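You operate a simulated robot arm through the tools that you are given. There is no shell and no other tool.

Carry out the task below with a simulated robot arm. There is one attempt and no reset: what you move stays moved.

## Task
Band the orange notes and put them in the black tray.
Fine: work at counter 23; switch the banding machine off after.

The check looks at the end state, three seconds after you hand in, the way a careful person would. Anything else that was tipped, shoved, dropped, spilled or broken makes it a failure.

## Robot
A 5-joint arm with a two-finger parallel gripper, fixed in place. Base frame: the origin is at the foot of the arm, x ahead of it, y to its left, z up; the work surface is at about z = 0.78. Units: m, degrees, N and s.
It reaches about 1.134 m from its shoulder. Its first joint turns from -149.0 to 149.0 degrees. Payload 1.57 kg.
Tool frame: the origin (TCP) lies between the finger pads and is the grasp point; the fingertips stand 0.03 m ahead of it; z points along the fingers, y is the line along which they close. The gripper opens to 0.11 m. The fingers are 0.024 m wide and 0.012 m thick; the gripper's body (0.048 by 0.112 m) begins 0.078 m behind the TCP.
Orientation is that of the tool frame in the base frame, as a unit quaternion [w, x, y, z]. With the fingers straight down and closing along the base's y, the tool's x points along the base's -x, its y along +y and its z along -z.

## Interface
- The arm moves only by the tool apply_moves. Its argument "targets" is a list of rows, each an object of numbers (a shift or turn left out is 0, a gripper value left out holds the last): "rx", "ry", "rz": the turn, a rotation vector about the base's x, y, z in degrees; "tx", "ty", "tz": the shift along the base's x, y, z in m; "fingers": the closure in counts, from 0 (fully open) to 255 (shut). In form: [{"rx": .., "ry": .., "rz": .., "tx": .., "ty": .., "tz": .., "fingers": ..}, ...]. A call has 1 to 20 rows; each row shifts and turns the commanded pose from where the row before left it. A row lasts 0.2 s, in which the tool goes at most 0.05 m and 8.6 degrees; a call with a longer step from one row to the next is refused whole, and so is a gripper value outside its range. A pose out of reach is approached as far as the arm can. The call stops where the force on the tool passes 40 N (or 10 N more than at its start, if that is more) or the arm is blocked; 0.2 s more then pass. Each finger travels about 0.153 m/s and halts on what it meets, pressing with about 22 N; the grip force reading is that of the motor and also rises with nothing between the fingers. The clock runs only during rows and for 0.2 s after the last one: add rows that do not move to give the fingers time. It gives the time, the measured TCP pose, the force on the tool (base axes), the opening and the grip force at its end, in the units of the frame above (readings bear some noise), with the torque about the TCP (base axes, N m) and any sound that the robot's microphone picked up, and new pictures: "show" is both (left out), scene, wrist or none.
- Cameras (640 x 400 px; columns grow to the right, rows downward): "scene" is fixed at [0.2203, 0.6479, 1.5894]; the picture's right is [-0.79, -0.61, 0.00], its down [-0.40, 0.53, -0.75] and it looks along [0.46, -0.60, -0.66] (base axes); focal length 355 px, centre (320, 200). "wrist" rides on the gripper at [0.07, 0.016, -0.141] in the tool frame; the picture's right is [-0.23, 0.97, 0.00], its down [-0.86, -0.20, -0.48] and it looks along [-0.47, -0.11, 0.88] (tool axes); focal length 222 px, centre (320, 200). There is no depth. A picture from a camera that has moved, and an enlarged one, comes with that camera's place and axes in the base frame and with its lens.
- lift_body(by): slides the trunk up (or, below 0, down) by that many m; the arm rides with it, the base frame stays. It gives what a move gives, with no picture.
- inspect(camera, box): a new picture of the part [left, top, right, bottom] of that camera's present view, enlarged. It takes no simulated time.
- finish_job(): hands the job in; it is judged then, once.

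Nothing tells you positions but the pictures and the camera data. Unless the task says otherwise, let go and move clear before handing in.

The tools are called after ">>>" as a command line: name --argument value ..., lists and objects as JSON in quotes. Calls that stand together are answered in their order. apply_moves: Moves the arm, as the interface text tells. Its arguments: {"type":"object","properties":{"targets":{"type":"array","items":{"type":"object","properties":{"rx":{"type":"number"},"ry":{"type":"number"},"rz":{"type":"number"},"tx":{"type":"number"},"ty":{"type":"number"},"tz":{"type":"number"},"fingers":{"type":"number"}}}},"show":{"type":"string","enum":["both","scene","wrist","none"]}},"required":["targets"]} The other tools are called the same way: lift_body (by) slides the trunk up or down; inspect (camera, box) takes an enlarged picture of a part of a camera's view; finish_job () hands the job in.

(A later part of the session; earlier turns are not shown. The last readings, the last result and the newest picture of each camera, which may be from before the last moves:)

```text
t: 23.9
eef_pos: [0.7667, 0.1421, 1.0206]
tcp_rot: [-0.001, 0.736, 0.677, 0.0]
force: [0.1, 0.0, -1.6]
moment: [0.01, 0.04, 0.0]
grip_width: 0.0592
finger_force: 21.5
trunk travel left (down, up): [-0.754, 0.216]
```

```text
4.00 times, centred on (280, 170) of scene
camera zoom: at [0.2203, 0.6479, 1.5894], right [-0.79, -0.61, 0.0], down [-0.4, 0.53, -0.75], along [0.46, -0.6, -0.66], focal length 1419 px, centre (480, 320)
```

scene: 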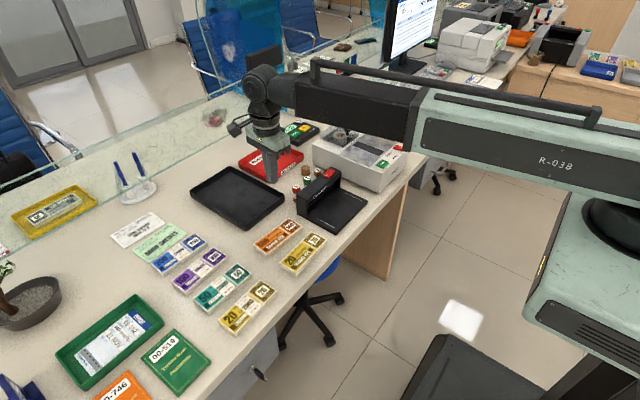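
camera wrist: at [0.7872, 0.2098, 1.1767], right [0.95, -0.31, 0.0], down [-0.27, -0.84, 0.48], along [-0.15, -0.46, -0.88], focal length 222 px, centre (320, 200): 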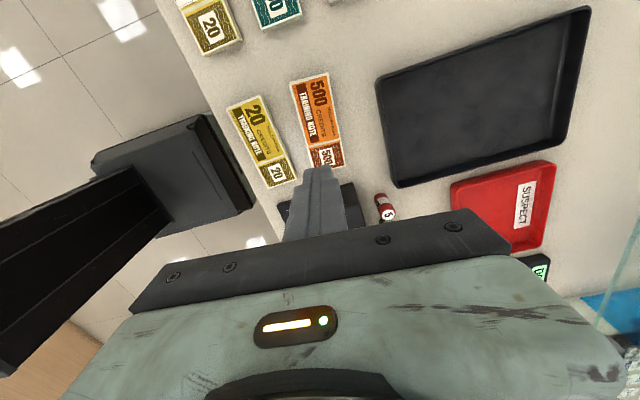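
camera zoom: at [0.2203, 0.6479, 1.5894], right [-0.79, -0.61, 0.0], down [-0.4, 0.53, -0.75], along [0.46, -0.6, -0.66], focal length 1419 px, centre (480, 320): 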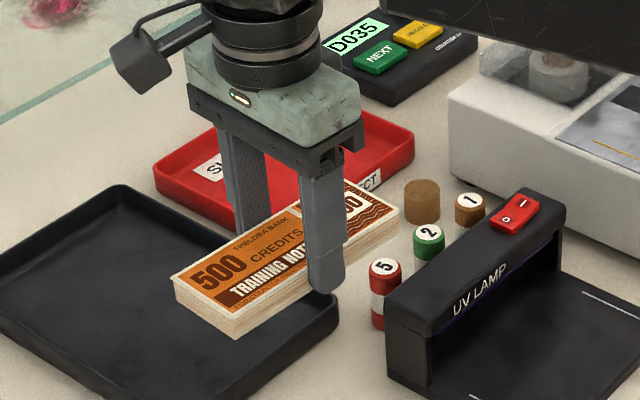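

The bundle is held well. I'll carry it over to above the bander's plate, straightening the yaw by 4.8° on the way.

>>> apply_moves --targets '[{"tx": -0.0008, "ty": -0.012, "rz": 0.24}, {"tx": -0.0015, "ty": -0.0225, "rz": 0.24}, {"tx": -0.0015, "ty": -0.024, "rz": 0.24}, {"tx": -0.0015, "ty": -0.024, "rz": 0.24}, {"tx": -0.0015, "ty": -0.024, "rz": 0.24}, {"tx": -0.0015, "ty": -0.024, "rz": 0.24}, {"tx": -0.0015, "ty": -0.024, "rz": 0.24}, {"tx": -0.0015, "ty": -0.024, "rz": 0.24}, {"tx": -0.0015, "ty": -0.024, "rz": 0.24}, {"tx": -0.0015, "ty": -0.024, "rz": 0.24}, {"tx": -0.0015, "ty": -0.024, "rz": 0.24}, {"tx": -0.0015, "ty": -0.024, "rz": 0.24}, {"tx": -0.0015, "ty": -0.024, "rz": 0.24}, {"tx": -0.0015, "ty": -0.024, "rz": 0.24}, {"tx": -0.0015, "ty": -0.024, "rz": 0.24}, {"tx": -0.0015, "ty": -0.024, "rz": 0.24}, {"tx": -0.0015, "ty": -0.024, "rz": 0.24}, {"tx": -0.0015, "ty": -0.024, "rz": 0.24}, {"tx": -0.0015, "ty": -0.0225, "rz": 0.24}, {"tx": -0.0008, "ty": -0.014, "rz": 0.24}]' --show "both"

```text
t: 28.1
eef_pos: [0.7381, -0.3148, 1.0207]
tcp_rot: [-0.001, 0.708, 0.706, 0.0]
force: [0.1, 0.3, -0.7]
moment: [-0.04, -0.02, -0.01]
grip_width: 0.0594
finger_force: 22.2
trunk travel left (down, up): [-0.754, 0.216]
camera wrist: at [0.7529, -0.2455, 1.1627], right [0.97, -0.23, 0.0], down [-0.2, -0.86, 0.48], along [-0.11, -0.47, -0.88], focal length 222 px, centre (320, 200)
```

scene: 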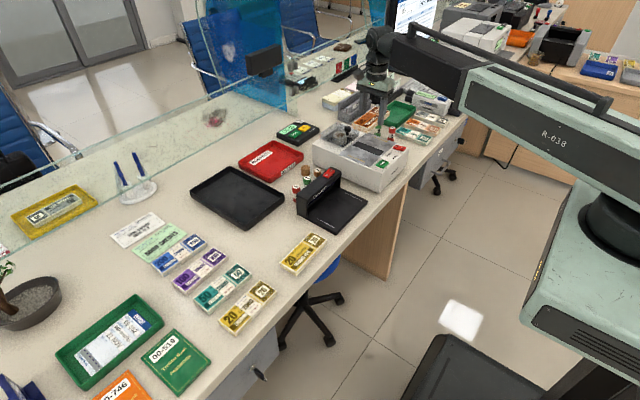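
wrist: 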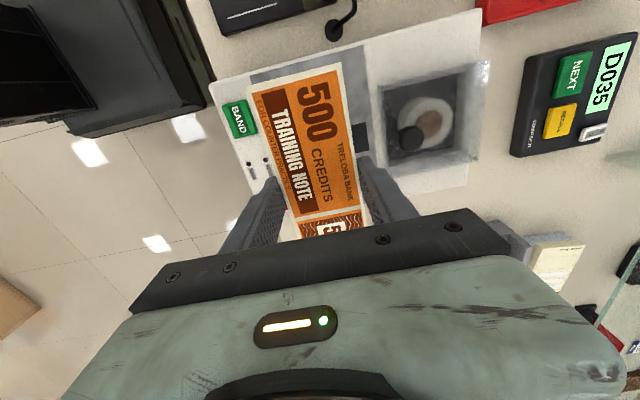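

The bundle is now above the bander. I'll zoom in to refine the plate's position relative to the bundle before lowering.

>>> inspect --camera "wrist" --box '[200, 20, 500, 240]'

>>> inspect --camera "scene" --box '[300, 80, 430, 200]'

```text
1.82 times, centred on (350, 130) of wrist
camera zoom: at [0.7529, -0.2455, 1.1627], right [0.97, -0.23, 0.0], down [-0.2, -0.86, 0.48], along [-0.11, -0.47, -0.88], focal length 404 px, centre (266, 327)
```

zoom: 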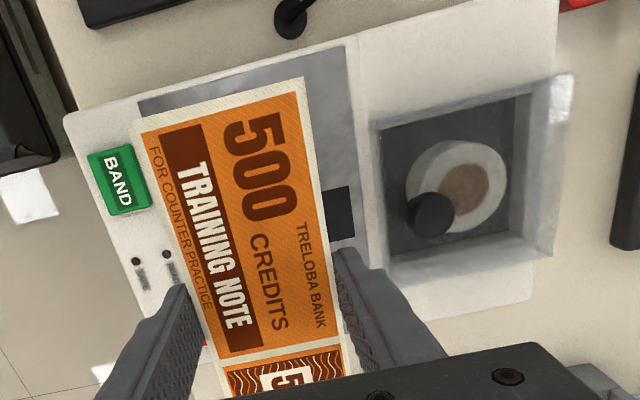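

```text
3.33 times, centred on (365, 140) of scene
camera zoom: at [0.2203, 0.6479, 1.5894], right [-0.79, -0.61, 0.0], down [-0.4, 0.53, -0.75], along [0.46, -0.6, -0.66], focal length 1182 px, centre (170, 400)
```

zoom: 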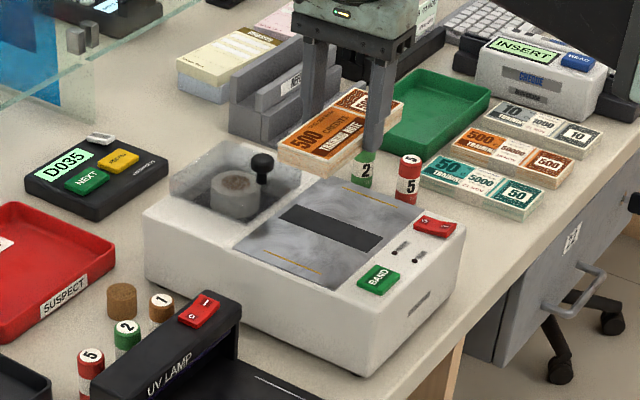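

The bundle is well over the plate, with at least 2 cm between the finger and the clear spool cover. I'll lower to about 1.5 cm above the plate and compare the bundle's ends with the yellow lines and the slot.

>>> lift_body --by -0.085

>>> apply_moves --targets '[{}]' --show "wrist"

>>> inspect --camera "scene" --box '[310, 110, 420, 190]'

>>> inspect --camera "wrist" --box '[200, 20, 460, 220]'

```text
t: 29.3
eef_pos: [0.7366, -0.3149, 0.9369]
tcp_rot: [0.0, 0.707, 0.707, 0.0]
force: [-0.8, 0.4, -1.7]
moment: [0.0, -0.02, 0.02]
grip_width: 0.0592
finger_force: 21.6
trunk travel left (down, up): [-0.669, 0.301]
```

```text
t: 29.7
eef_pos: [0.7377, -0.3148, 0.9362]
tcp_rot: [0.0, 0.707, 0.707, 0.0]
force: [-0.8, 0.9, -1.4]
moment: [-0.03, 0.03, -0.03]
grip_width: 0.0594
finger_force: 22.1
trunk travel left (down, up): [-0.669, 0.301]
camera wrist: at [0.7528, -0.2453, 1.0777], right [0.97, -0.23, 0.0], down [-0.2, -0.86, 0.48], along [-0.11, -0.47, -0.88], focal length 222 px, centre (320, 200)
```

wrist: 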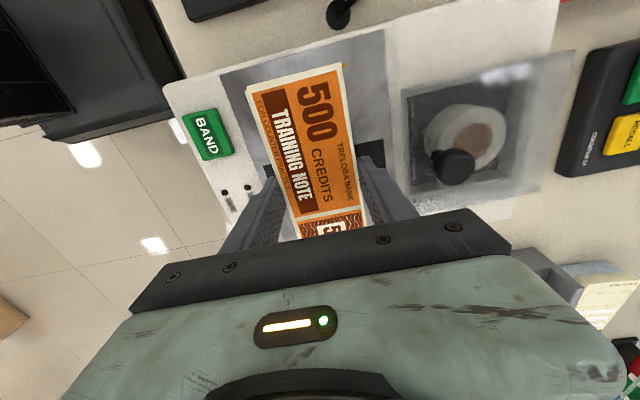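

```text
5.00 times, centred on (365, 150) of scene
camera zoom: at [0.2203, 0.6479, 1.5894], right [-0.79, -0.61, 0.0], down [-0.4, 0.53, -0.75], along [0.46, -0.6, -0.66], focal length 1774 px, centre (95, 450)
```

zoom: 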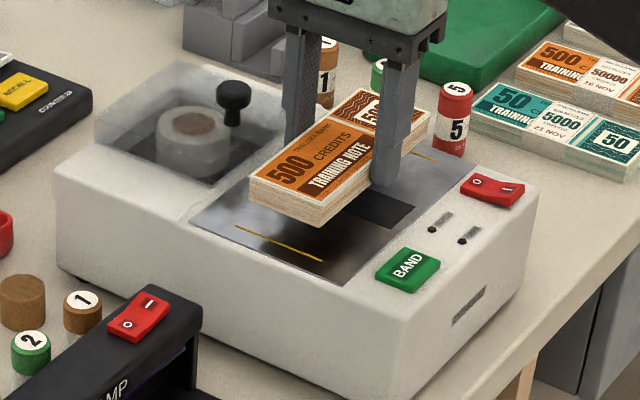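

```text
2.00 times, centred on (330, 120) of wrist
camera zoom: at [0.7528, -0.2453, 1.0777], right [0.97, -0.23, 0.0], down [-0.2, -0.86, 0.48], along [-0.11, -0.47, -0.88], focal length 444 px, centre (300, 360)
```

zoom: 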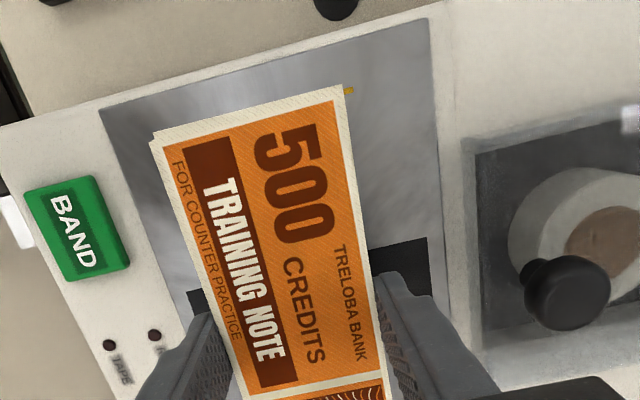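

All the views agree once I take the plate at z ≈ 0.880. The yellow lines are then at y ≈ -0.2405 and -0.4006, the slot centre at about (0.738, -0.3206), and the BAND button at about (0.650, -0.265). The bundle needs about 6.5 mm more in -y, so I'll shift it and lower close to the plate.

>>> apply_moves --targets '[{"tx": 0.0005, "ty": -0.0035}, {"tx": 0.0005, "ty": -0.0031}, {}]' --show "none"

>>> lift_body --by -0.018

>>> apply_moves --targets '[{}]' --show "none"

>>> inspect --camera "wrist" --box '[200, 20, 460, 220]'

>>> inspect --camera "scene" --box '[330, 120, 410, 180]'

```text
t: 30.5
eef_pos: [0.7376, -0.3219, 0.9356]
tcp_rot: [-0.001, 0.707, 0.707, 0.0]
force: [-0.7, 0.3, -0.8]
moment: [0.01, 0.02, 0.03]
grip_width: 0.0593
finger_force: 21.7
trunk travel left (down, up): [-0.669, 0.301]
```

```text
t: 31.1
eef_pos: [0.738, -0.3214, 0.9186]
tcp_rot: [0.0, 0.707, 0.707, -0.001]
force: [0.1, 1.3, -0.9]
moment: [-0.01, -0.01, 0.04]
grip_width: 0.0595
finger_force: 21.5
trunk travel left (down, up): [-0.651, 0.319]
```

```text
t: 31.5
eef_pos: [0.7376, -0.3219, 0.918]
tcp_rot: [0.0, 0.707, 0.707, 0.0]
force: [-0.1, -0.1, -1.1]
moment: [-0.01, -0.04, 0.01]
grip_width: 0.0593
finger_force: 21.6
trunk travel left (down, up): [-0.651, 0.319]
```

```text
2.00 times, centred on (330, 120) of wrist
camera zoom: at [0.7538, -0.2516, 1.0597], right [0.97, -0.23, 0.0], down [-0.2, -0.86, 0.48], along [-0.11, -0.47, -0.88], focal length 444 px, centre (300, 360)
```

zoom: 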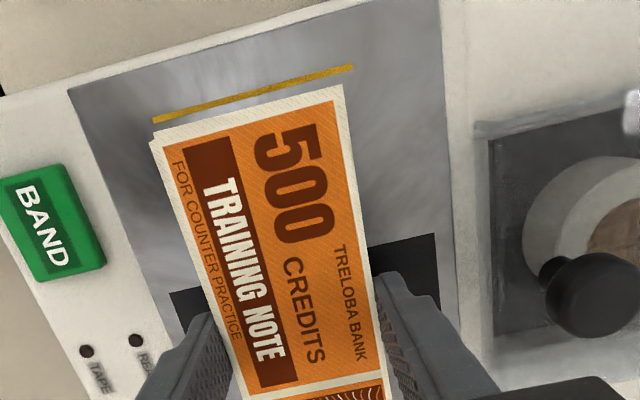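

```text
6.67 times, centred on (370, 150) of scene
camera zoom: at [0.2203, 0.6479, 1.5894], right [-0.79, -0.61, 0.0], down [-0.4, 0.53, -0.75], along [0.46, -0.6, -0.66], focal length 2365 px, centre (-13, 533)
```

zoom: 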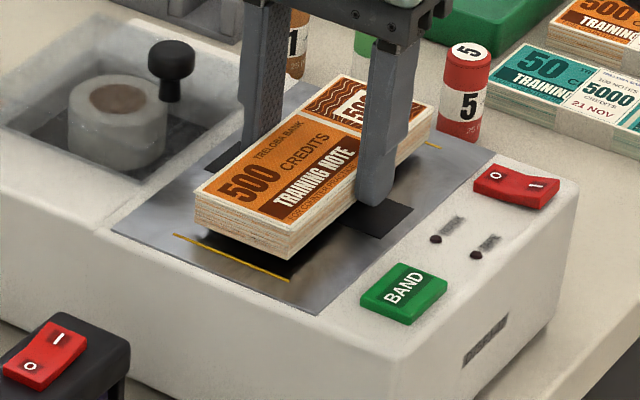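

It lines up nicely with the yellow guide lines, with about 7 mm left to the plate. I'll lower in small steps and watch the force.

>>> lift_body --by -0.004

>>> inspect --camera "scene" --box '[330, 120, 410, 180]'

```text
t: 32.0
eef_pos: [0.7383, -0.3205, 0.9151]
tcp_rot: [0.0, 0.707, 0.707, 0.001]
force: [0.4, 0.4, -0.9]
moment: [0.03, -0.03, -0.02]
grip_width: 0.0595
finger_force: 21.7
trunk travel left (down, up): [-0.647, 0.323]
```

```text
6.67 times, centred on (370, 150) of scene
camera zoom: at [0.2203, 0.6479, 1.5894], right [-0.79, -0.61, 0.0], down [-0.4, 0.53, -0.75], along [0.46, -0.6, -0.66], focal length 2365 px, centre (-13, 533)
```

zoom: 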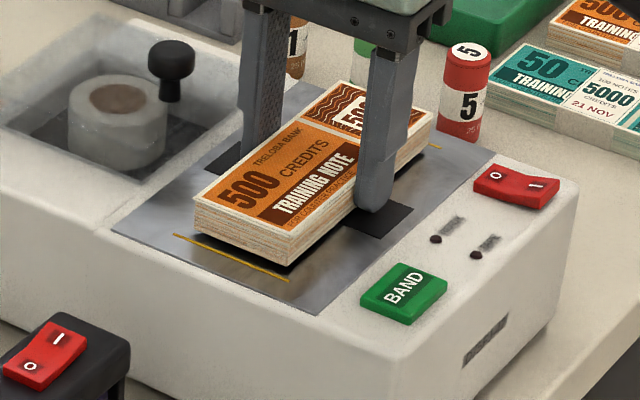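

>>> lift_body --by -0.002

>>> lift_body --by -0.001

>>> inspect --camera "scene" --box '[330, 120, 410, 180]'

```text
t: 32.6
eef_pos: [0.738, -0.3209, 0.9128]
tcp_rot: [0.0, 0.707, 0.707, 0.0]
force: [0.7, 0.1, -1.0]
moment: [-0.01, 0.02, -0.04]
grip_width: 0.0595
finger_force: 22.2
trunk travel left (down, up): [-0.645, 0.325]
```

```text
t: 33.1
eef_pos: [0.7375, -0.3207, 0.9117]
tcp_rot: [0.0, 0.707, 0.707, 0.0]
force: [-0.6, -0.2, -0.6]
moment: [-0.02, -0.07, -0.02]
grip_width: 0.0595
finger_force: 21.6
trunk travel left (down, up): [-0.644, 0.326]
```

```text
6.67 times, centred on (370, 150) of scene
camera zoom: at [0.2203, 0.6479, 1.5894], right [-0.79, -0.61, 0.0], down [-0.4, 0.53, -0.75], along [0.46, -0.6, -0.66], focal length 2365 px, centre (-13, 533)
```

zoom: 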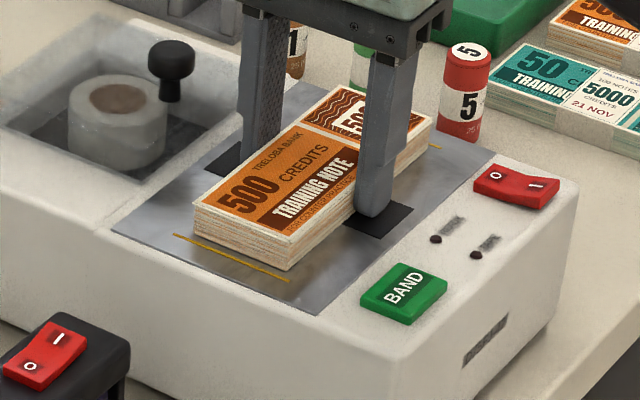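

The shadow gap has closed and part of the bundle's weight is already on the plate. Releasing to an 8 cm opening.

>>> apply_moves --targets '[{"fingers": 70}, {}, {}]' --show "wrist"

>>> inspect --camera "scene" --box '[330, 120, 410, 180]'

```text
t: 33.9
eef_pos: [0.7377, -0.3204, 0.9106]
tcp_rot: [0.0, 0.707, 0.707, 0.0]
force: [0.3, -0.2, -0.3]
moment: [-0.01, -0.03, 0.01]
grip_width: 0.0798
finger_force: 0.0
trunk travel left (down, up): [-0.644, 0.326]
camera wrist: at [0.7537, -0.2516, 1.0528], right [0.97, -0.23, 0.0], down [-0.2, -0.86, 0.48], along [-0.11, -0.47, -0.88], focal length 222 px, centre (320, 200)
```

wrist: 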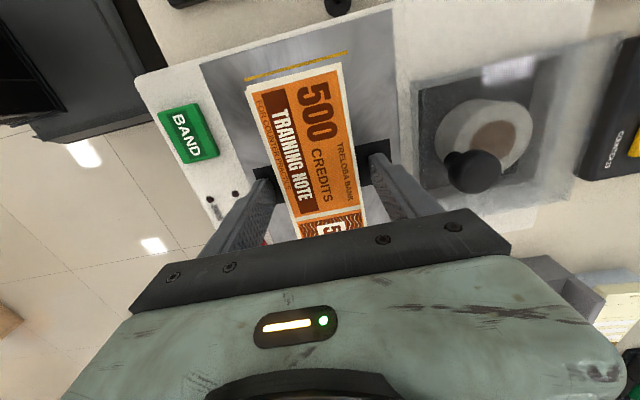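

```text
6.67 times, centred on (370, 150) of scene
camera zoom: at [0.2203, 0.6479, 1.5894], right [-0.79, -0.61, 0.0], down [-0.4, 0.53, -0.75], along [0.46, -0.6, -0.66], focal length 2365 px, centre (-13, 533)
```

zoom: 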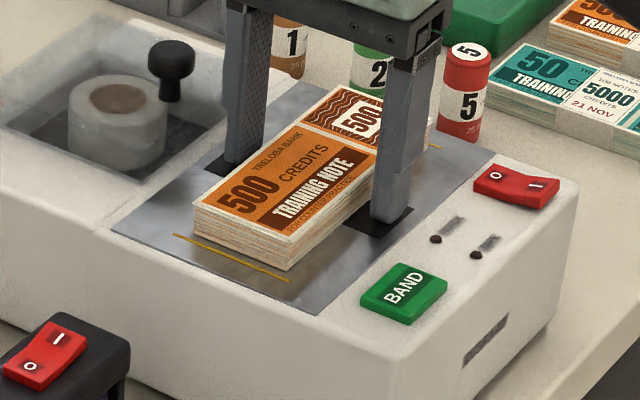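

The bundle rests squarely across the slot between the guide lines. Next I'll rise clear, close the fingers to make a pressing tip, turn back so the rounded tip lies along the rocker, and hover over its raised I end at about (0.636, -0.387).

>>> lift_body --by 0.12

>>> apply_moves --targets '[{"fingers": 255}, {"tx": -0.0093, "ty": -0.006, "rz": 8.18}, {"tx": -0.0093, "ty": -0.006, "rz": 8.18}, {"tx": -0.0093, "ty": -0.006, "rz": 8.18}, {"tx": -0.0093, "ty": -0.006, "rz": 8.18}, {"tx": -0.0093, "ty": -0.006, "rz": 8.18}, {"tx": -0.0093, "ty": -0.006, "rz": 8.18}, {"tx": -0.0093, "ty": -0.006, "rz": 8.18}, {"tx": -0.0093, "ty": -0.006, "rz": 8.18}, {"tx": -0.0093, "ty": -0.006, "rz": 8.18}, {"tx": -0.0093, "ty": -0.006, "rz": 8.18}, {"tx": -0.0093, "ty": -0.006, "rz": 8.18}, {}, {}]' --show "both"

>>> inspect --camera "scene" --box '[330, 110, 430, 180]'

>>> inspect --camera "wrist" --box '[200, 60, 460, 240]'

```text
t: 35.4
eef_pos: [0.7381, -0.3205, 1.0311]
tcp_rot: [0.0, 0.707, 0.707, 0.0]
force: [0.1, 0.0, 0.4]
moment: [-0.01, -0.01, -0.01]
grip_width: 0.0799
finger_force: 0.1
trunk travel left (down, up): [-0.764, 0.206]
```

```text
t: 38.4
eef_pos: [0.6366, -0.3848, 1.0303]
tcp_rot: [0.001, 0.0, 1.0, 0.0]
force: [0.3, 0.0, -0.3]
moment: [0.01, 0.0, -0.02]
grip_width: 0.0
finger_force: 20.7
trunk travel left (down, up): [-0.764, 0.206]
camera wrist: at [0.5662, -0.3695, 1.1728], right [0.23, 0.97, 0.0], down [0.86, -0.2, 0.48], along [0.47, -0.11, -0.88], focal length 222 px, centre (320, 200)
```

scene: 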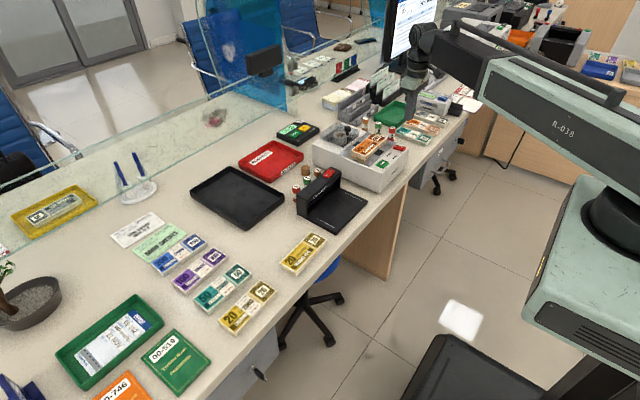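
wrist: 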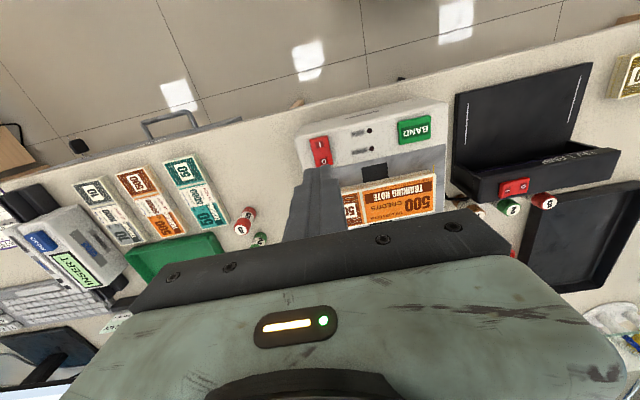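

```text
5.71 times, centred on (380, 145) of scene
camera zoom: at [0.2203, 0.6479, 1.5894], right [-0.79, -0.61, 0.0], down [-0.4, 0.53, -0.75], along [0.46, -0.6, -0.66], focal length 2027 px, centre (-23, 514)
```

zoom: 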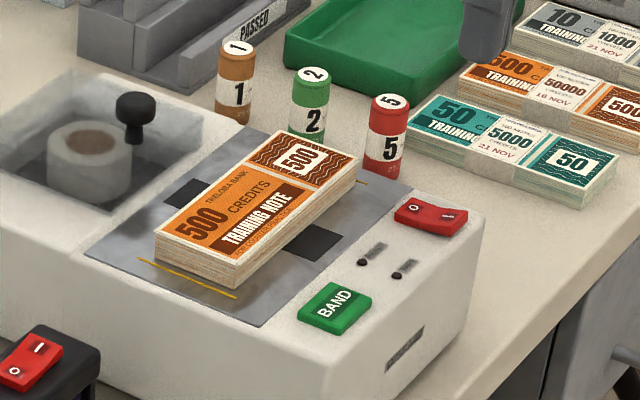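

```text
2.22 times, centred on (330, 150) of wrist
camera zoom: at [0.5662, -0.3695, 1.1728], right [0.23, 0.97, 0.0], down [0.86, -0.2, 0.48], along [0.47, -0.11, -0.88], focal length 494 px, centre (298, 311)
```

zoom: 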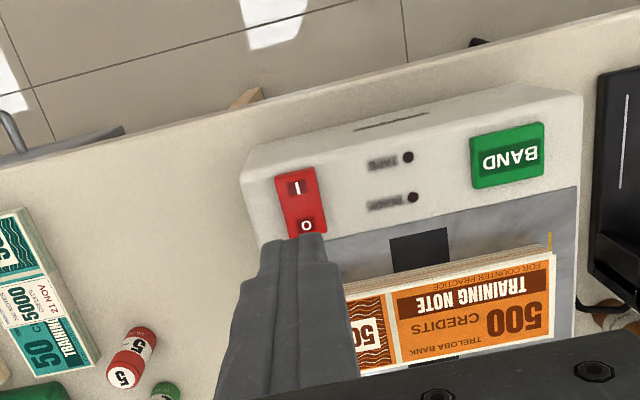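

The rocker is clearly seen: its I end is at (0.638, -0.387) and raised, and the TCP is nearly above it. I'll nudge 2 mm and lower most of the way.

>>> apply_moves --targets '[{"ty": -0.002}, {}]' --show "none"

>>> lift_body --by -0.1

>>> inspect --camera "scene" --box '[370, 110, 430, 160]'

>>> inspect --camera "wrist" --box '[220, 80, 440, 240]'

```text
t: 39.0
eef_pos: [0.6371, -0.3879, 1.031]
tcp_rot: [0.0, 0.0, 1.0, 0.0]
force: [0.0, 1.1, 1.2]
moment: [-0.01, 0.0, 0.01]
grip_width: 0.0001
finger_force: 21.5
trunk travel left (down, up): [-0.764, 0.206]
```

```text
t: 40.3
eef_pos: [0.6373, -0.3877, 0.932]
tcp_rot: [0.0, 0.0, 1.0, 0.0]
force: [0.2, 0.9, -0.4]
moment: [0.02, 0.02, 0.0]
grip_width: 0.0
finger_force: 21.5
trunk travel left (down, up): [-0.664, 0.306]
```

```text
8.00 times, centred on (400, 135) of scene
camera zoom: at [0.2203, 0.6479, 1.5894], right [-0.79, -0.61, 0.0], down [-0.4, 0.53, -0.75], along [0.46, -0.6, -0.66], focal length 2838 px, centre (-320, 720)
```

zoom: 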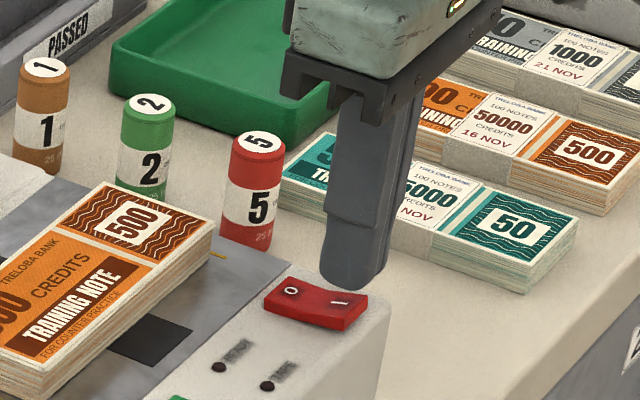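

```text
2.50 times, centred on (330, 160) of wrist
camera zoom: at [0.5664, -0.3715, 1.0728], right [0.23, 0.97, 0.0], down [0.86, -0.2, 0.48], along [0.47, -0.11, -0.88], focal length 555 px, centre (295, 300)
```

zoom: 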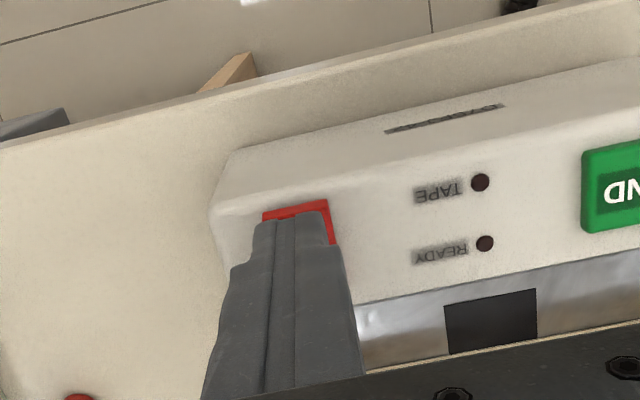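

The tip is right over the I end of the rocker, about 1.3 cm up. I'll lower in small steps and watch the force.

>>> lift_body --by -0.01

>>> lift_body --by -0.003

>>> inspect --camera "scene" --box '[370, 110, 430, 160]'

```text
t: 40.9
eef_pos: [0.6356, -0.3871, 0.9198]
tcp_rot: [0.001, 0.0, 1.0, -0.001]
force: [0.7, 0.3, -0.3]
moment: [-0.02, 0.02, -0.02]
grip_width: 0.0001
finger_force: 21.3
trunk travel left (down, up): [-0.654, 0.316]
```

```text
t: 41.4
eef_pos: [0.6356, -0.3874, 0.9172]
tcp_rot: [0.0, 0.0, 1.0, 0.0]
force: [0.0, -0.3, 0.0]
moment: [0.04, -0.01, 0.01]
grip_width: 0.0002
finger_force: 21.0
trunk travel left (down, up): [-0.651, 0.319]
```

```text
8.00 times, centred on (400, 135) of scene
camera zoom: at [0.2203, 0.6479, 1.5894], right [-0.79, -0.61, 0.0], down [-0.4, 0.53, -0.75], along [0.46, -0.6, -0.66], focal length 2838 px, centre (-320, 720)
```

zoom: 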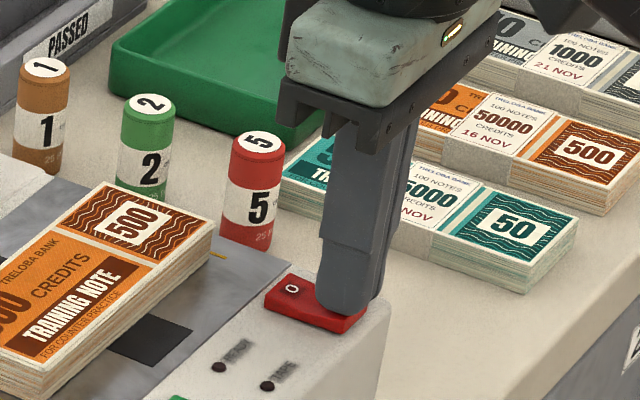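

>>> lift_body --by -0.001

>>> lift_body --by -0.001

>>> lift_body --by -0.001

>>> inspect --camera "wrist" --box '[220, 80, 440, 240]'

```text
t: 41.9
eef_pos: [0.6367, -0.3869, 0.9168]
tcp_rot: [0.0, 0.0, 1.0, 0.0]
force: [-1.2, -0.4, 3.0]
moment: [-0.02, 0.05, 0.0]
grip_width: 0.0
finger_force: 21.0
trunk travel left (down, up): [-0.65, 0.32]
```

```text
t: 42.4
eef_pos: [0.6369, -0.387, 0.9168]
tcp_rot: [0.001, 0.0, 1.0, -0.001]
force: [5.1, -4.3, 21.7]
moment: [-0.07, -0.39, -0.13]
grip_width: 0.0002
finger_force: 21.4
trunk travel left (down, up): [-0.649, 0.321]
```

```text
t: 42.9
eef_pos: [0.6352, -0.3887, 0.9176]
tcp_rot: [0.002, 0.0, 1.0, -0.002]
force: [-0.5, -0.7, 24.8]
moment: [0.01, -0.3, -0.14]
grip_width: 0.0003
finger_force: 21.5
trunk travel left (down, up): [-0.649, 0.321]
stopped: the force on the tool passed its limit at 43 N (the readings are from after the stop); the commanded pose is now the measured one
```

```text
2.50 times, centred on (330, 160) of wrist
camera zoom: at [0.5655, -0.3709, 1.0585], right [0.23, 0.97, 0.0], down [0.85, -0.2, 0.48], along [0.47, -0.11, -0.88], focal length 555 px, centre (295, 300)
```

zoom: 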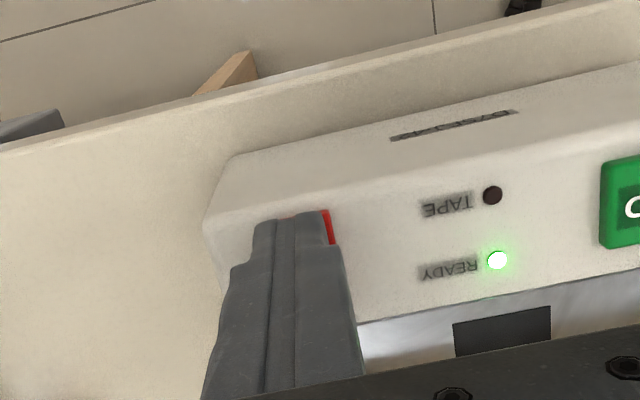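

The READY lamp lit green, so the bander is on. I'll back off and check that nothing moved.

>>> lift_body --by 0.06

>>> apply_moves --targets '[{"tx": 0.001, "ty": 0.01}, {"tx": 0.0015, "ty": 0.0125}, {"tx": 0.0015, "ty": 0.0125}, {"tx": 0.0015, "ty": 0.0125}, {"tx": 0.0015, "ty": 0.0125}, {"tx": 0.0015, "ty": 0.0125}, {"tx": 0.0015, "ty": 0.0125}, {"tx": 0.0015, "ty": 0.0125}, {"tx": 0.0015, "ty": 0.0125}, {"tx": 0.0015, "ty": 0.013}, {}]' --show "wrist"

>>> inspect --camera "scene" --box '[330, 110, 430, 180]'

>>> inspect --camera "wrist" --box '[160, 80, 420, 260]'

```text
t: 43.9
eef_pos: [0.6379, -0.3872, 0.9756]
tcp_rot: [0.002, 0.0, 1.0, -0.001]
force: [0.1, -0.6, -0.4]
moment: [0.02, -0.01, 0.0]
grip_width: 0.0
finger_force: 21.7
trunk travel left (down, up): [-0.709, 0.261]
```

```text
t: 46.3
eef_pos: [0.653, -0.2648, 0.976]
tcp_rot: [0.001, 0.001, 1.0, -0.001]
force: [-0.6, -0.6, -0.1]
moment: [0.02, 0.0, -0.04]
grip_width: 0.0
finger_force: 20.9
trunk travel left (down, up): [-0.709, 0.261]
camera wrist: at [0.5818, -0.2485, 1.1172], right [0.23, 0.97, 0.0], down [0.85, -0.2, 0.48], along [0.47, -0.11, -0.88], focal length 222 px, centre (320, 200)
```

wrist: 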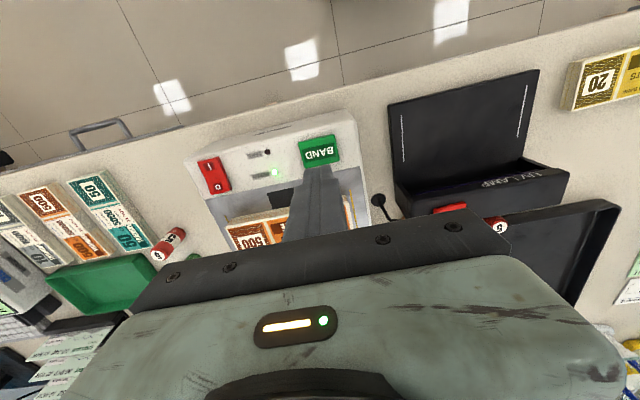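

```text
5.71 times, centred on (380, 145) of scene
camera zoom: at [0.2203, 0.6479, 1.5894], right [-0.79, -0.61, 0.0], down [-0.4, 0.53, -0.75], along [0.46, -0.6, -0.66], focal length 2027 px, centre (-23, 514)
```

zoom: 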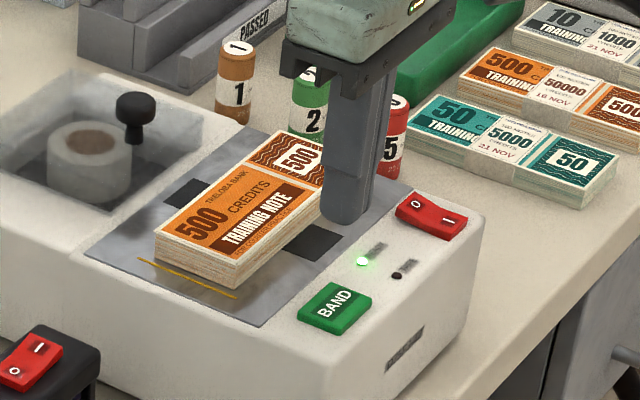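

```text
2.22 times, centred on (290, 170) of wrist
camera zoom: at [0.5818, -0.2485, 1.1172], right [0.23, 0.97, 0.0], down [0.85, -0.2, 0.48], along [0.47, -0.11, -0.88], focal length 494 px, centre (387, 267)
```

zoom: 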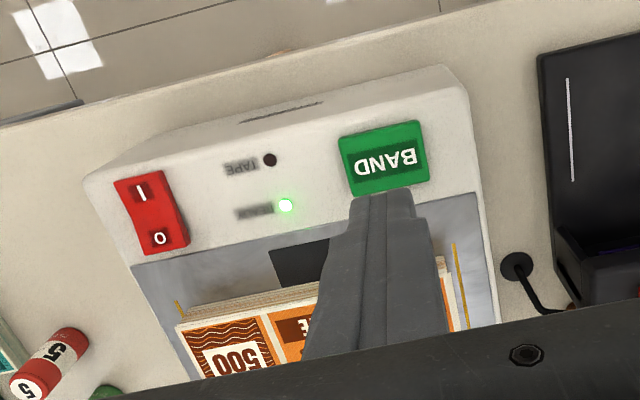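

The machine hasn't moved, the rocker now shows I down, and READY is lit. BAND is centred at (0.648, -0.265), so I'll shift 3 mm and lower onto it in steps.

>>> apply_moves --targets '[{"tx": -0.003, "ty": -0.0005}, {}]' --show "none"

>>> lift_body --by -0.05

>>> inspect --camera "scene" --box '[350, 120, 420, 180]'

>>> inspect --camera "wrist" --box '[160, 80, 420, 260]'

```text
t: 46.9
eef_pos: [0.65, -0.2654, 0.9764]
tcp_rot: [0.001, 0.0, 1.0, -0.001]
force: [0.3, -0.1, 0.2]
moment: [0.03, 0.01, 0.01]
grip_width: 0.0
finger_force: 21.4
trunk travel left (down, up): [-0.709, 0.261]
```

```text
t: 47.8
eef_pos: [0.648, -0.2657, 0.9256]
tcp_rot: [0.002, 0.0, 1.0, -0.001]
force: [0.1, -0.1, -0.4]
moment: [0.02, 0.02, 0.01]
grip_width: 0.0
finger_force: 21.4
trunk travel left (down, up): [-0.659, 0.311]
```

```text
6.67 times, centred on (385, 150) of scene
camera zoom: at [0.2203, 0.6479, 1.5894], right [-0.79, -0.61, 0.0], down [-0.4, 0.53, -0.75], along [0.46, -0.6, -0.66], focal length 2365 px, centre (-113, 533)
```

zoom: 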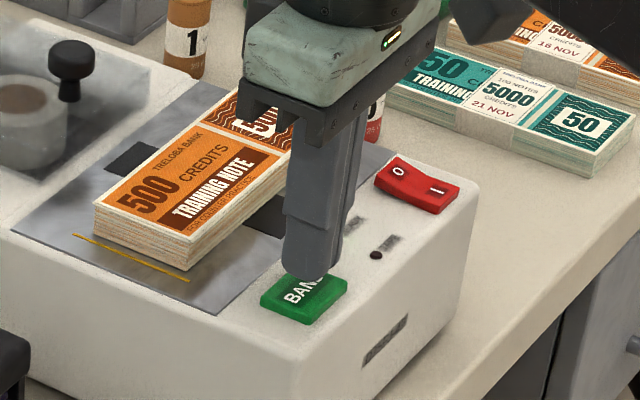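

```text
2.22 times, centred on (290, 170) of wrist
camera zoom: at [0.5786, -0.2494, 1.0672], right [0.23, 0.97, 0.0], down [0.85, -0.2, 0.48], along [0.47, -0.11, -0.88], focal length 494 px, centre (387, 267)
```

zoom: 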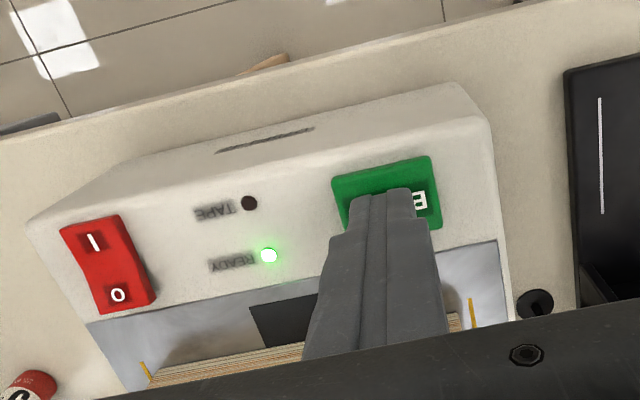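

The tip is centred over BAND, roughly 1 cm above. Stepping down.

>>> lift_body --by -0.006

>>> lift_body --by -0.002

>>> lift_body --by -0.001

>>> inspect --camera "scene" --box '[350, 120, 420, 180]'

```text
t: 48.3
eef_pos: [0.6489, -0.2653, 0.9195]
tcp_rot: [0.002, 0.0, 1.0, -0.001]
force: [-0.1, 0.5, -0.4]
moment: [0.02, -0.02, -0.02]
grip_width: 0.0
finger_force: 21.6
trunk travel left (down, up): [-0.653, 0.317]
```

```text
t: 48.9
eef_pos: [0.6501, -0.2654, 0.9182]
tcp_rot: [0.002, 0.001, 1.0, -0.001]
force: [-0.1, -0.1, 0.1]
moment: [0.0, -0.01, 0.02]
grip_width: 0.0
finger_force: 21.1
trunk travel left (down, up): [-0.651, 0.319]
```

```text
t: 49.4
eef_pos: [0.6494, -0.2661, 0.9152]
tcp_rot: [0.001, 0.0, 1.0, -0.001]
force: [-0.3, 0.8, 0.1]
moment: [0.05, 0.04, -0.01]
grip_width: 0.0
finger_force: 21.0
trunk travel left (down, up): [-0.65, 0.32]
```

```text
6.67 times, centred on (385, 150) of scene
camera zoom: at [0.2203, 0.6479, 1.5894], right [-0.79, -0.61, 0.0], down [-0.4, 0.53, -0.75], along [0.46, -0.6, -0.66], focal length 2365 px, centre (-113, 533)
```

zoom: 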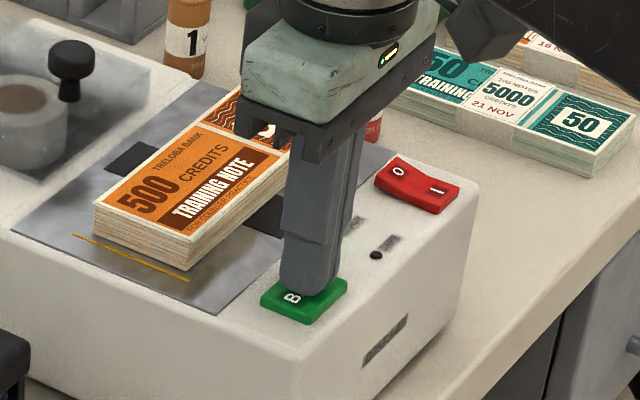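

>>> lift_body --by -0.001

>>> lift_body --by -0.001

>>> inspect --camera "scene" --box '[350, 120, 420, 180]'

```text
t: 49.9
eef_pos: [0.6493, -0.2656, 0.9158]
tcp_rot: [0.003, -0.001, 1.0, -0.001]
force: [-0.7, 0.0, 0.0]
moment: [-0.02, 0.0, 0.0]
grip_width: 0.0
finger_force: 21.2
trunk travel left (down, up): [-0.649, 0.321]
```

```text
t: 50.4
eef_pos: [0.648, -0.2651, 0.9144]
tcp_rot: [0.001, 0.0, 1.0, 0.0]
force: [0.4, 0.9, -0.1]
moment: [-0.01, -0.01, -0.02]
grip_width: 0.0001
finger_force: 21.8
trunk travel left (down, up): [-0.648, 0.322]
```

```text
6.67 times, centred on (385, 150) of scene
camera zoom: at [0.2203, 0.6479, 1.5894], right [-0.79, -0.61, 0.0], down [-0.4, 0.53, -0.75], along [0.46, -0.6, -0.66], focal length 2365 px, centre (-113, 533)
```

zoom: 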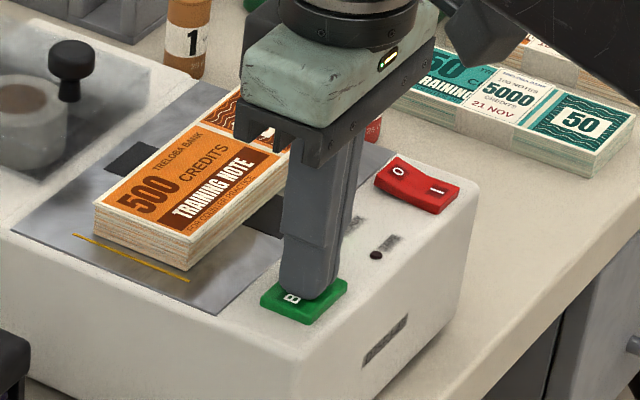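

No contact yet. Continuing in 1 mm steps.

>>> lift_body --by -0.001

>>> lift_body --by -0.001

```text
t: 50.9
eef_pos: [0.6484, -0.2643, 0.9133]
tcp_rot: [0.002, 0.0, 1.0, 0.0]
force: [0.5, -0.4, 0.5]
moment: [-0.05, -0.03, -0.03]
grip_width: 0.0
finger_force: 21.7
trunk travel left (down, up): [-0.647, 0.323]
heard: click
```

```text
t: 51.4
eef_pos: [0.649, -0.2649, 0.9137]
tcp_rot: [0.001, 0.0, 1.0, -0.001]
force: [1.5, -1.1, 1.5]
moment: [0.01, 0.01, 0.02]
grip_width: 0.0
finger_force: 21.1
trunk travel left (down, up): [-0.646, 0.324]
```

I heard a click, so the button was pressed. I'll look at the machine and the bundle.

>>> inspect --camera "scene" --box '[330, 110, 430, 180]'

>>> inspect --camera "wrist" --box '[160, 80, 420, 260]'

```text
5.71 times, centred on (380, 145) of scene
camera zoom: at [0.2203, 0.6479, 1.5894], right [-0.79, -0.61, 0.0], down [-0.4, 0.53, -0.75], along [0.46, -0.6, -0.66], focal length 2027 px, centre (-23, 514)
```

zoom: 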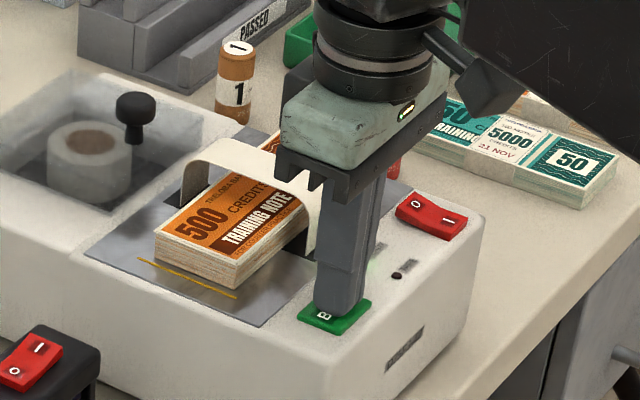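

```text
2.22 times, centred on (290, 170) of wrist
camera zoom: at [0.5786, -0.2494, 1.0542], right [0.23, 0.97, 0.0], down [0.85, -0.2, 0.48], along [0.47, -0.11, -0.88], focal length 494 px, centre (387, 267)
```

zoom: 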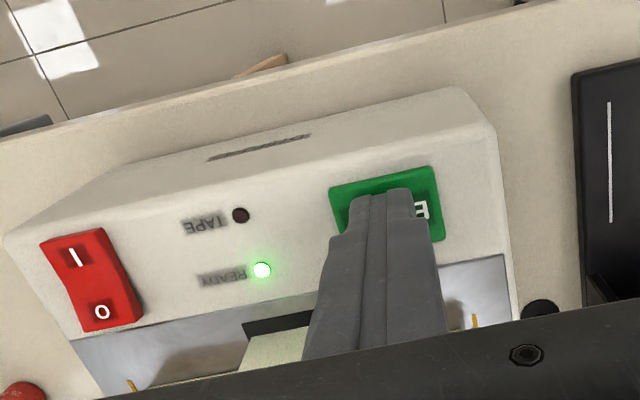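

The tape is arching over the bundle, so the cycle is running. I'll lift straight off the button and wait for it to finish.

>>> lift_body --by 0.03

>>> apply_moves --targets '[{}, {}, {}, {}, {}, {}, {}, {}, {}, {}]' --show "none"

>>> inspect --camera "scene" --box '[330, 110, 430, 180]'

>>> inspect --camera "wrist" --box '[160, 80, 420, 260]'

```text
t: 52.1
eef_pos: [0.6491, -0.2658, 0.9419]
tcp_rot: [0.002, 0.0, 1.0, 0.0]
force: [0.2, 0.2, 0.0]
moment: [-0.01, 0.0, 0.01]
grip_width: 0.0
finger_force: 21.3
trunk travel left (down, up): [-0.676, 0.294]
```

```text
t: 54.4
eef_pos: [0.6497, -0.265, 0.9433]
tcp_rot: [0.002, 0.0, 1.0, 0.0]
force: [-0.2, 0.8, 0.3]
moment: [0.03, 0.02, 0.0]
grip_width: 0.0
finger_force: 21.0
trunk travel left (down, up): [-0.676, 0.294]
```

```text
5.71 times, centred on (380, 145) of scene
camera zoom: at [0.2203, 0.6479, 1.5894], right [-0.79, -0.61, 0.0], down [-0.4, 0.53, -0.75], along [0.46, -0.6, -0.66], focal length 2027 px, centre (-23, 514)
```

zoom: 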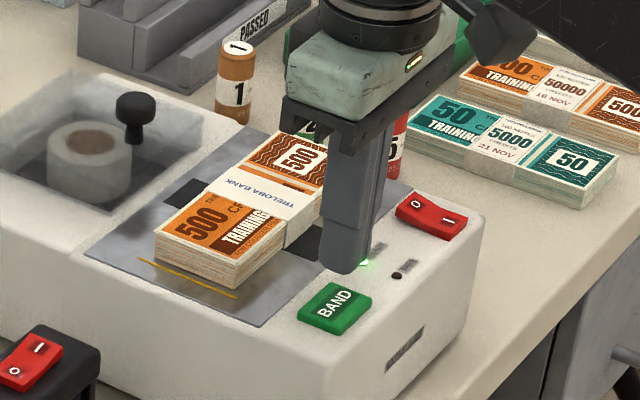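

```text
2.22 times, centred on (290, 170) of wrist
camera zoom: at [0.5787, -0.2494, 1.0842], right [0.23, 0.97, 0.0], down [0.85, -0.2, 0.48], along [0.47, -0.11, -0.88], focal length 494 px, centre (387, 267)
```

zoom: 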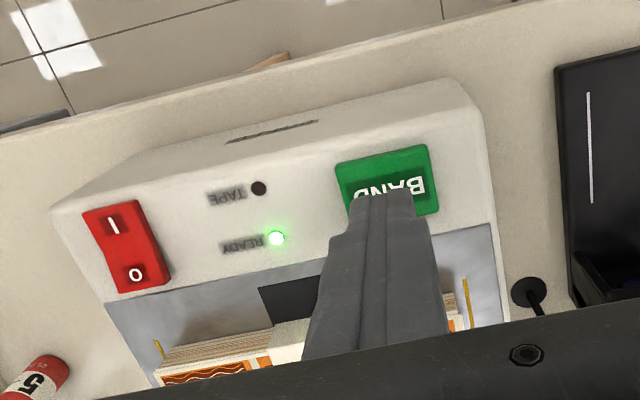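

The bundle now has a white "TRELOBA BANK" band around its middle. Next I'll switch the machine off by pressing the 0 end of the rocker, at about (0.662, -0.3875).

>>> lift_body --by 0.03

>>> apply_moves --targets '[{"tx": 0.0013, "ty": -0.0122}, {"tx": 0.0013, "ty": -0.0122}, {"tx": 0.0013, "ty": -0.0122}, {"tx": 0.0013, "ty": -0.0122}, {"tx": 0.0013, "ty": -0.0122}, {"tx": 0.0013, "ty": -0.0122}, {"tx": 0.0013, "ty": -0.0122}, {"tx": 0.0013, "ty": -0.0122}, {"tx": 0.0013, "ty": -0.0122}, {"tx": 0.0013, "ty": -0.0122}, {}]' --show "none"

>>> inspect --camera "scene" --box '[350, 105, 430, 165]'

>>> inspect --camera "wrist" --box '[220, 80, 440, 240]'

```text
t: 55.1
eef_pos: [0.6503, -0.2655, 0.9733]
tcp_rot: [0.001, 0.0, 1.0, 0.0]
force: [0.4, -0.1, -0.2]
moment: [-0.03, -0.02, -0.02]
grip_width: 0.0002
finger_force: 21.2
trunk travel left (down, up): [-0.706, 0.264]
```

```text
t: 57.5
eef_pos: [0.6627, -0.3879, 0.9726]
tcp_rot: [0.002, 0.0, 1.0, -0.001]
force: [0.2, 0.0, -0.4]
moment: [0.05, 0.0, 0.0]
grip_width: 0.0
finger_force: 21.0
trunk travel left (down, up): [-0.706, 0.264]
```

```text
6.67 times, centred on (390, 135) of scene
camera zoom: at [0.2203, 0.6479, 1.5894], right [-0.79, -0.61, 0.0], down [-0.4, 0.53, -0.75], along [0.46, -0.6, -0.66], focal length 2365 px, centre (-147, 633)
```

zoom: 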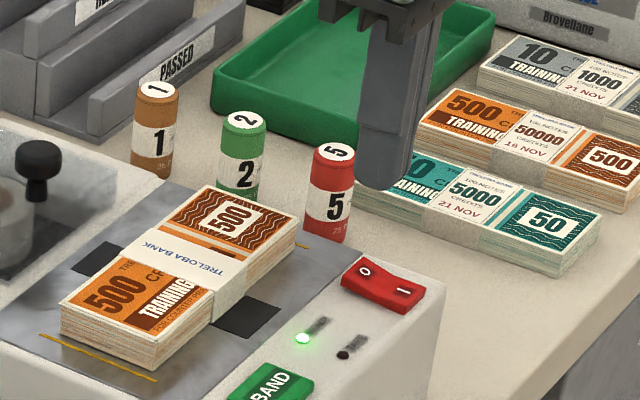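

```text
2.50 times, centred on (330, 160) of wrist
camera zoom: at [0.5923, -0.3719, 1.1142], right [0.23, 0.97, 0.0], down [0.85, -0.2, 0.48], along [0.47, -0.11, -0.88], focal length 555 px, centre (295, 300)
```

zoom: 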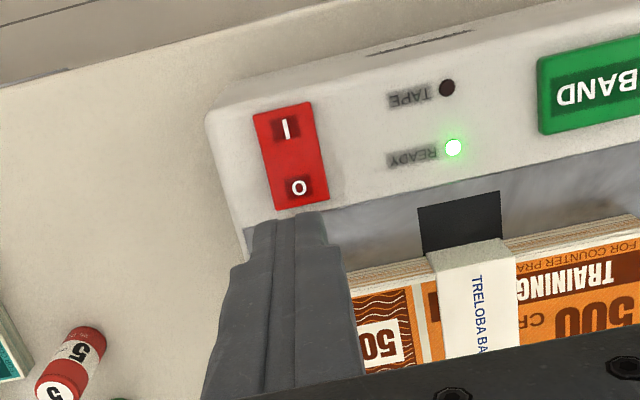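

The tip is lined up with the raised 0 end. Lowering onto it in steps.

>>> apply_moves --targets '[{"ty": 0.001}, {}]' --show "none"

>>> lift_body --by -0.048

>>> lift_body --by -0.005

>>> lift_body --by -0.002

>>> inspect --camera "scene" --box '[350, 105, 430, 165]'

```text
t: 58.1
eef_pos: [0.6631, -0.3871, 0.9737]
tcp_rot: [0.001, 0.0, 1.0, -0.001]
force: [-0.2, 0.3, 0.4]
moment: [-0.01, 0.03, -0.01]
grip_width: 0.0
finger_force: 21.4
trunk travel left (down, up): [-0.706, 0.264]
```

```text
t: 59.0
eef_pos: [0.663, -0.3874, 0.9252]
tcp_rot: [0.001, 0.0, 1.0, -0.001]
force: [0.5, -0.3, 0.4]
moment: [0.01, 0.02, 0.02]
grip_width: 0.0
finger_force: 21.1
trunk travel left (down, up): [-0.658, 0.312]
```

```text
t: 59.5
eef_pos: [0.6626, -0.3861, 0.9203]
tcp_rot: [0.002, 0.0, 1.0, -0.001]
force: [0.6, 0.2, 0.6]
moment: [0.0, -0.01, -0.03]
grip_width: 0.0
finger_force: 21.5
trunk travel left (down, up): [-0.653, 0.317]
```

```text
t: 60.1
eef_pos: [0.6633, -0.3876, 0.918]
tcp_rot: [0.002, 0.0, 1.0, -0.001]
force: [0.7, 0.3, 1.7]
moment: [0.01, -0.02, -0.02]
grip_width: 0.0
finger_force: 21.3
trunk travel left (down, up): [-0.651, 0.319]
```

```text
6.67 times, centred on (390, 135) of scene
camera zoom: at [0.2203, 0.6479, 1.5894], right [-0.79, -0.61, 0.0], down [-0.4, 0.53, -0.75], along [0.46, -0.6, -0.66], focal length 2365 px, centre (-147, 633)
```

zoom: 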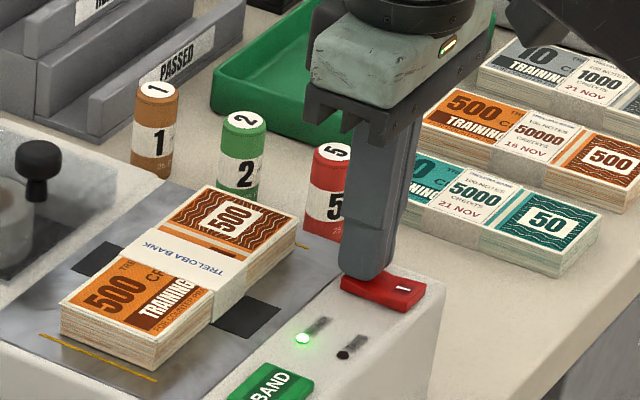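

>>> lift_body --by -0.001

>>> inspect --camera "scene" --box '[350, 105, 430, 165]'

```text
t: 60.6
eef_pos: [0.6631, -0.387, 0.9174]
tcp_rot: [0.003, 0.001, 1.0, -0.002]
force: [7.4, -2.9, 14.9]
moment: [-0.11, -0.06, -0.04]
grip_width: 0.0
finger_force: 21.4
trunk travel left (down, up): [-0.65, 0.32]
```

```text
6.67 times, centred on (390, 135) of scene
camera zoom: at [0.2203, 0.6479, 1.5894], right [-0.79, -0.61, 0.0], down [-0.4, 0.53, -0.75], along [0.46, -0.6, -0.66], focal length 2365 px, centre (-147, 633)
```

zoom: 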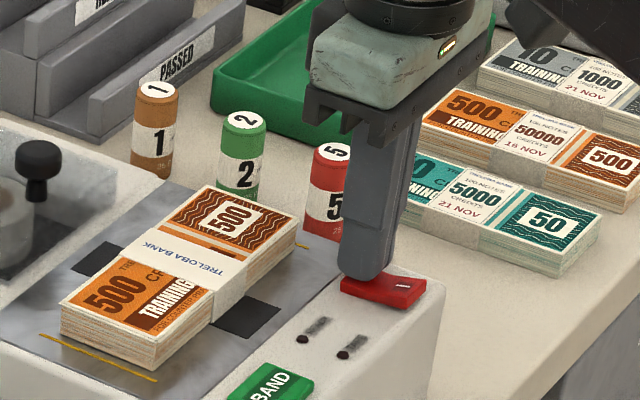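

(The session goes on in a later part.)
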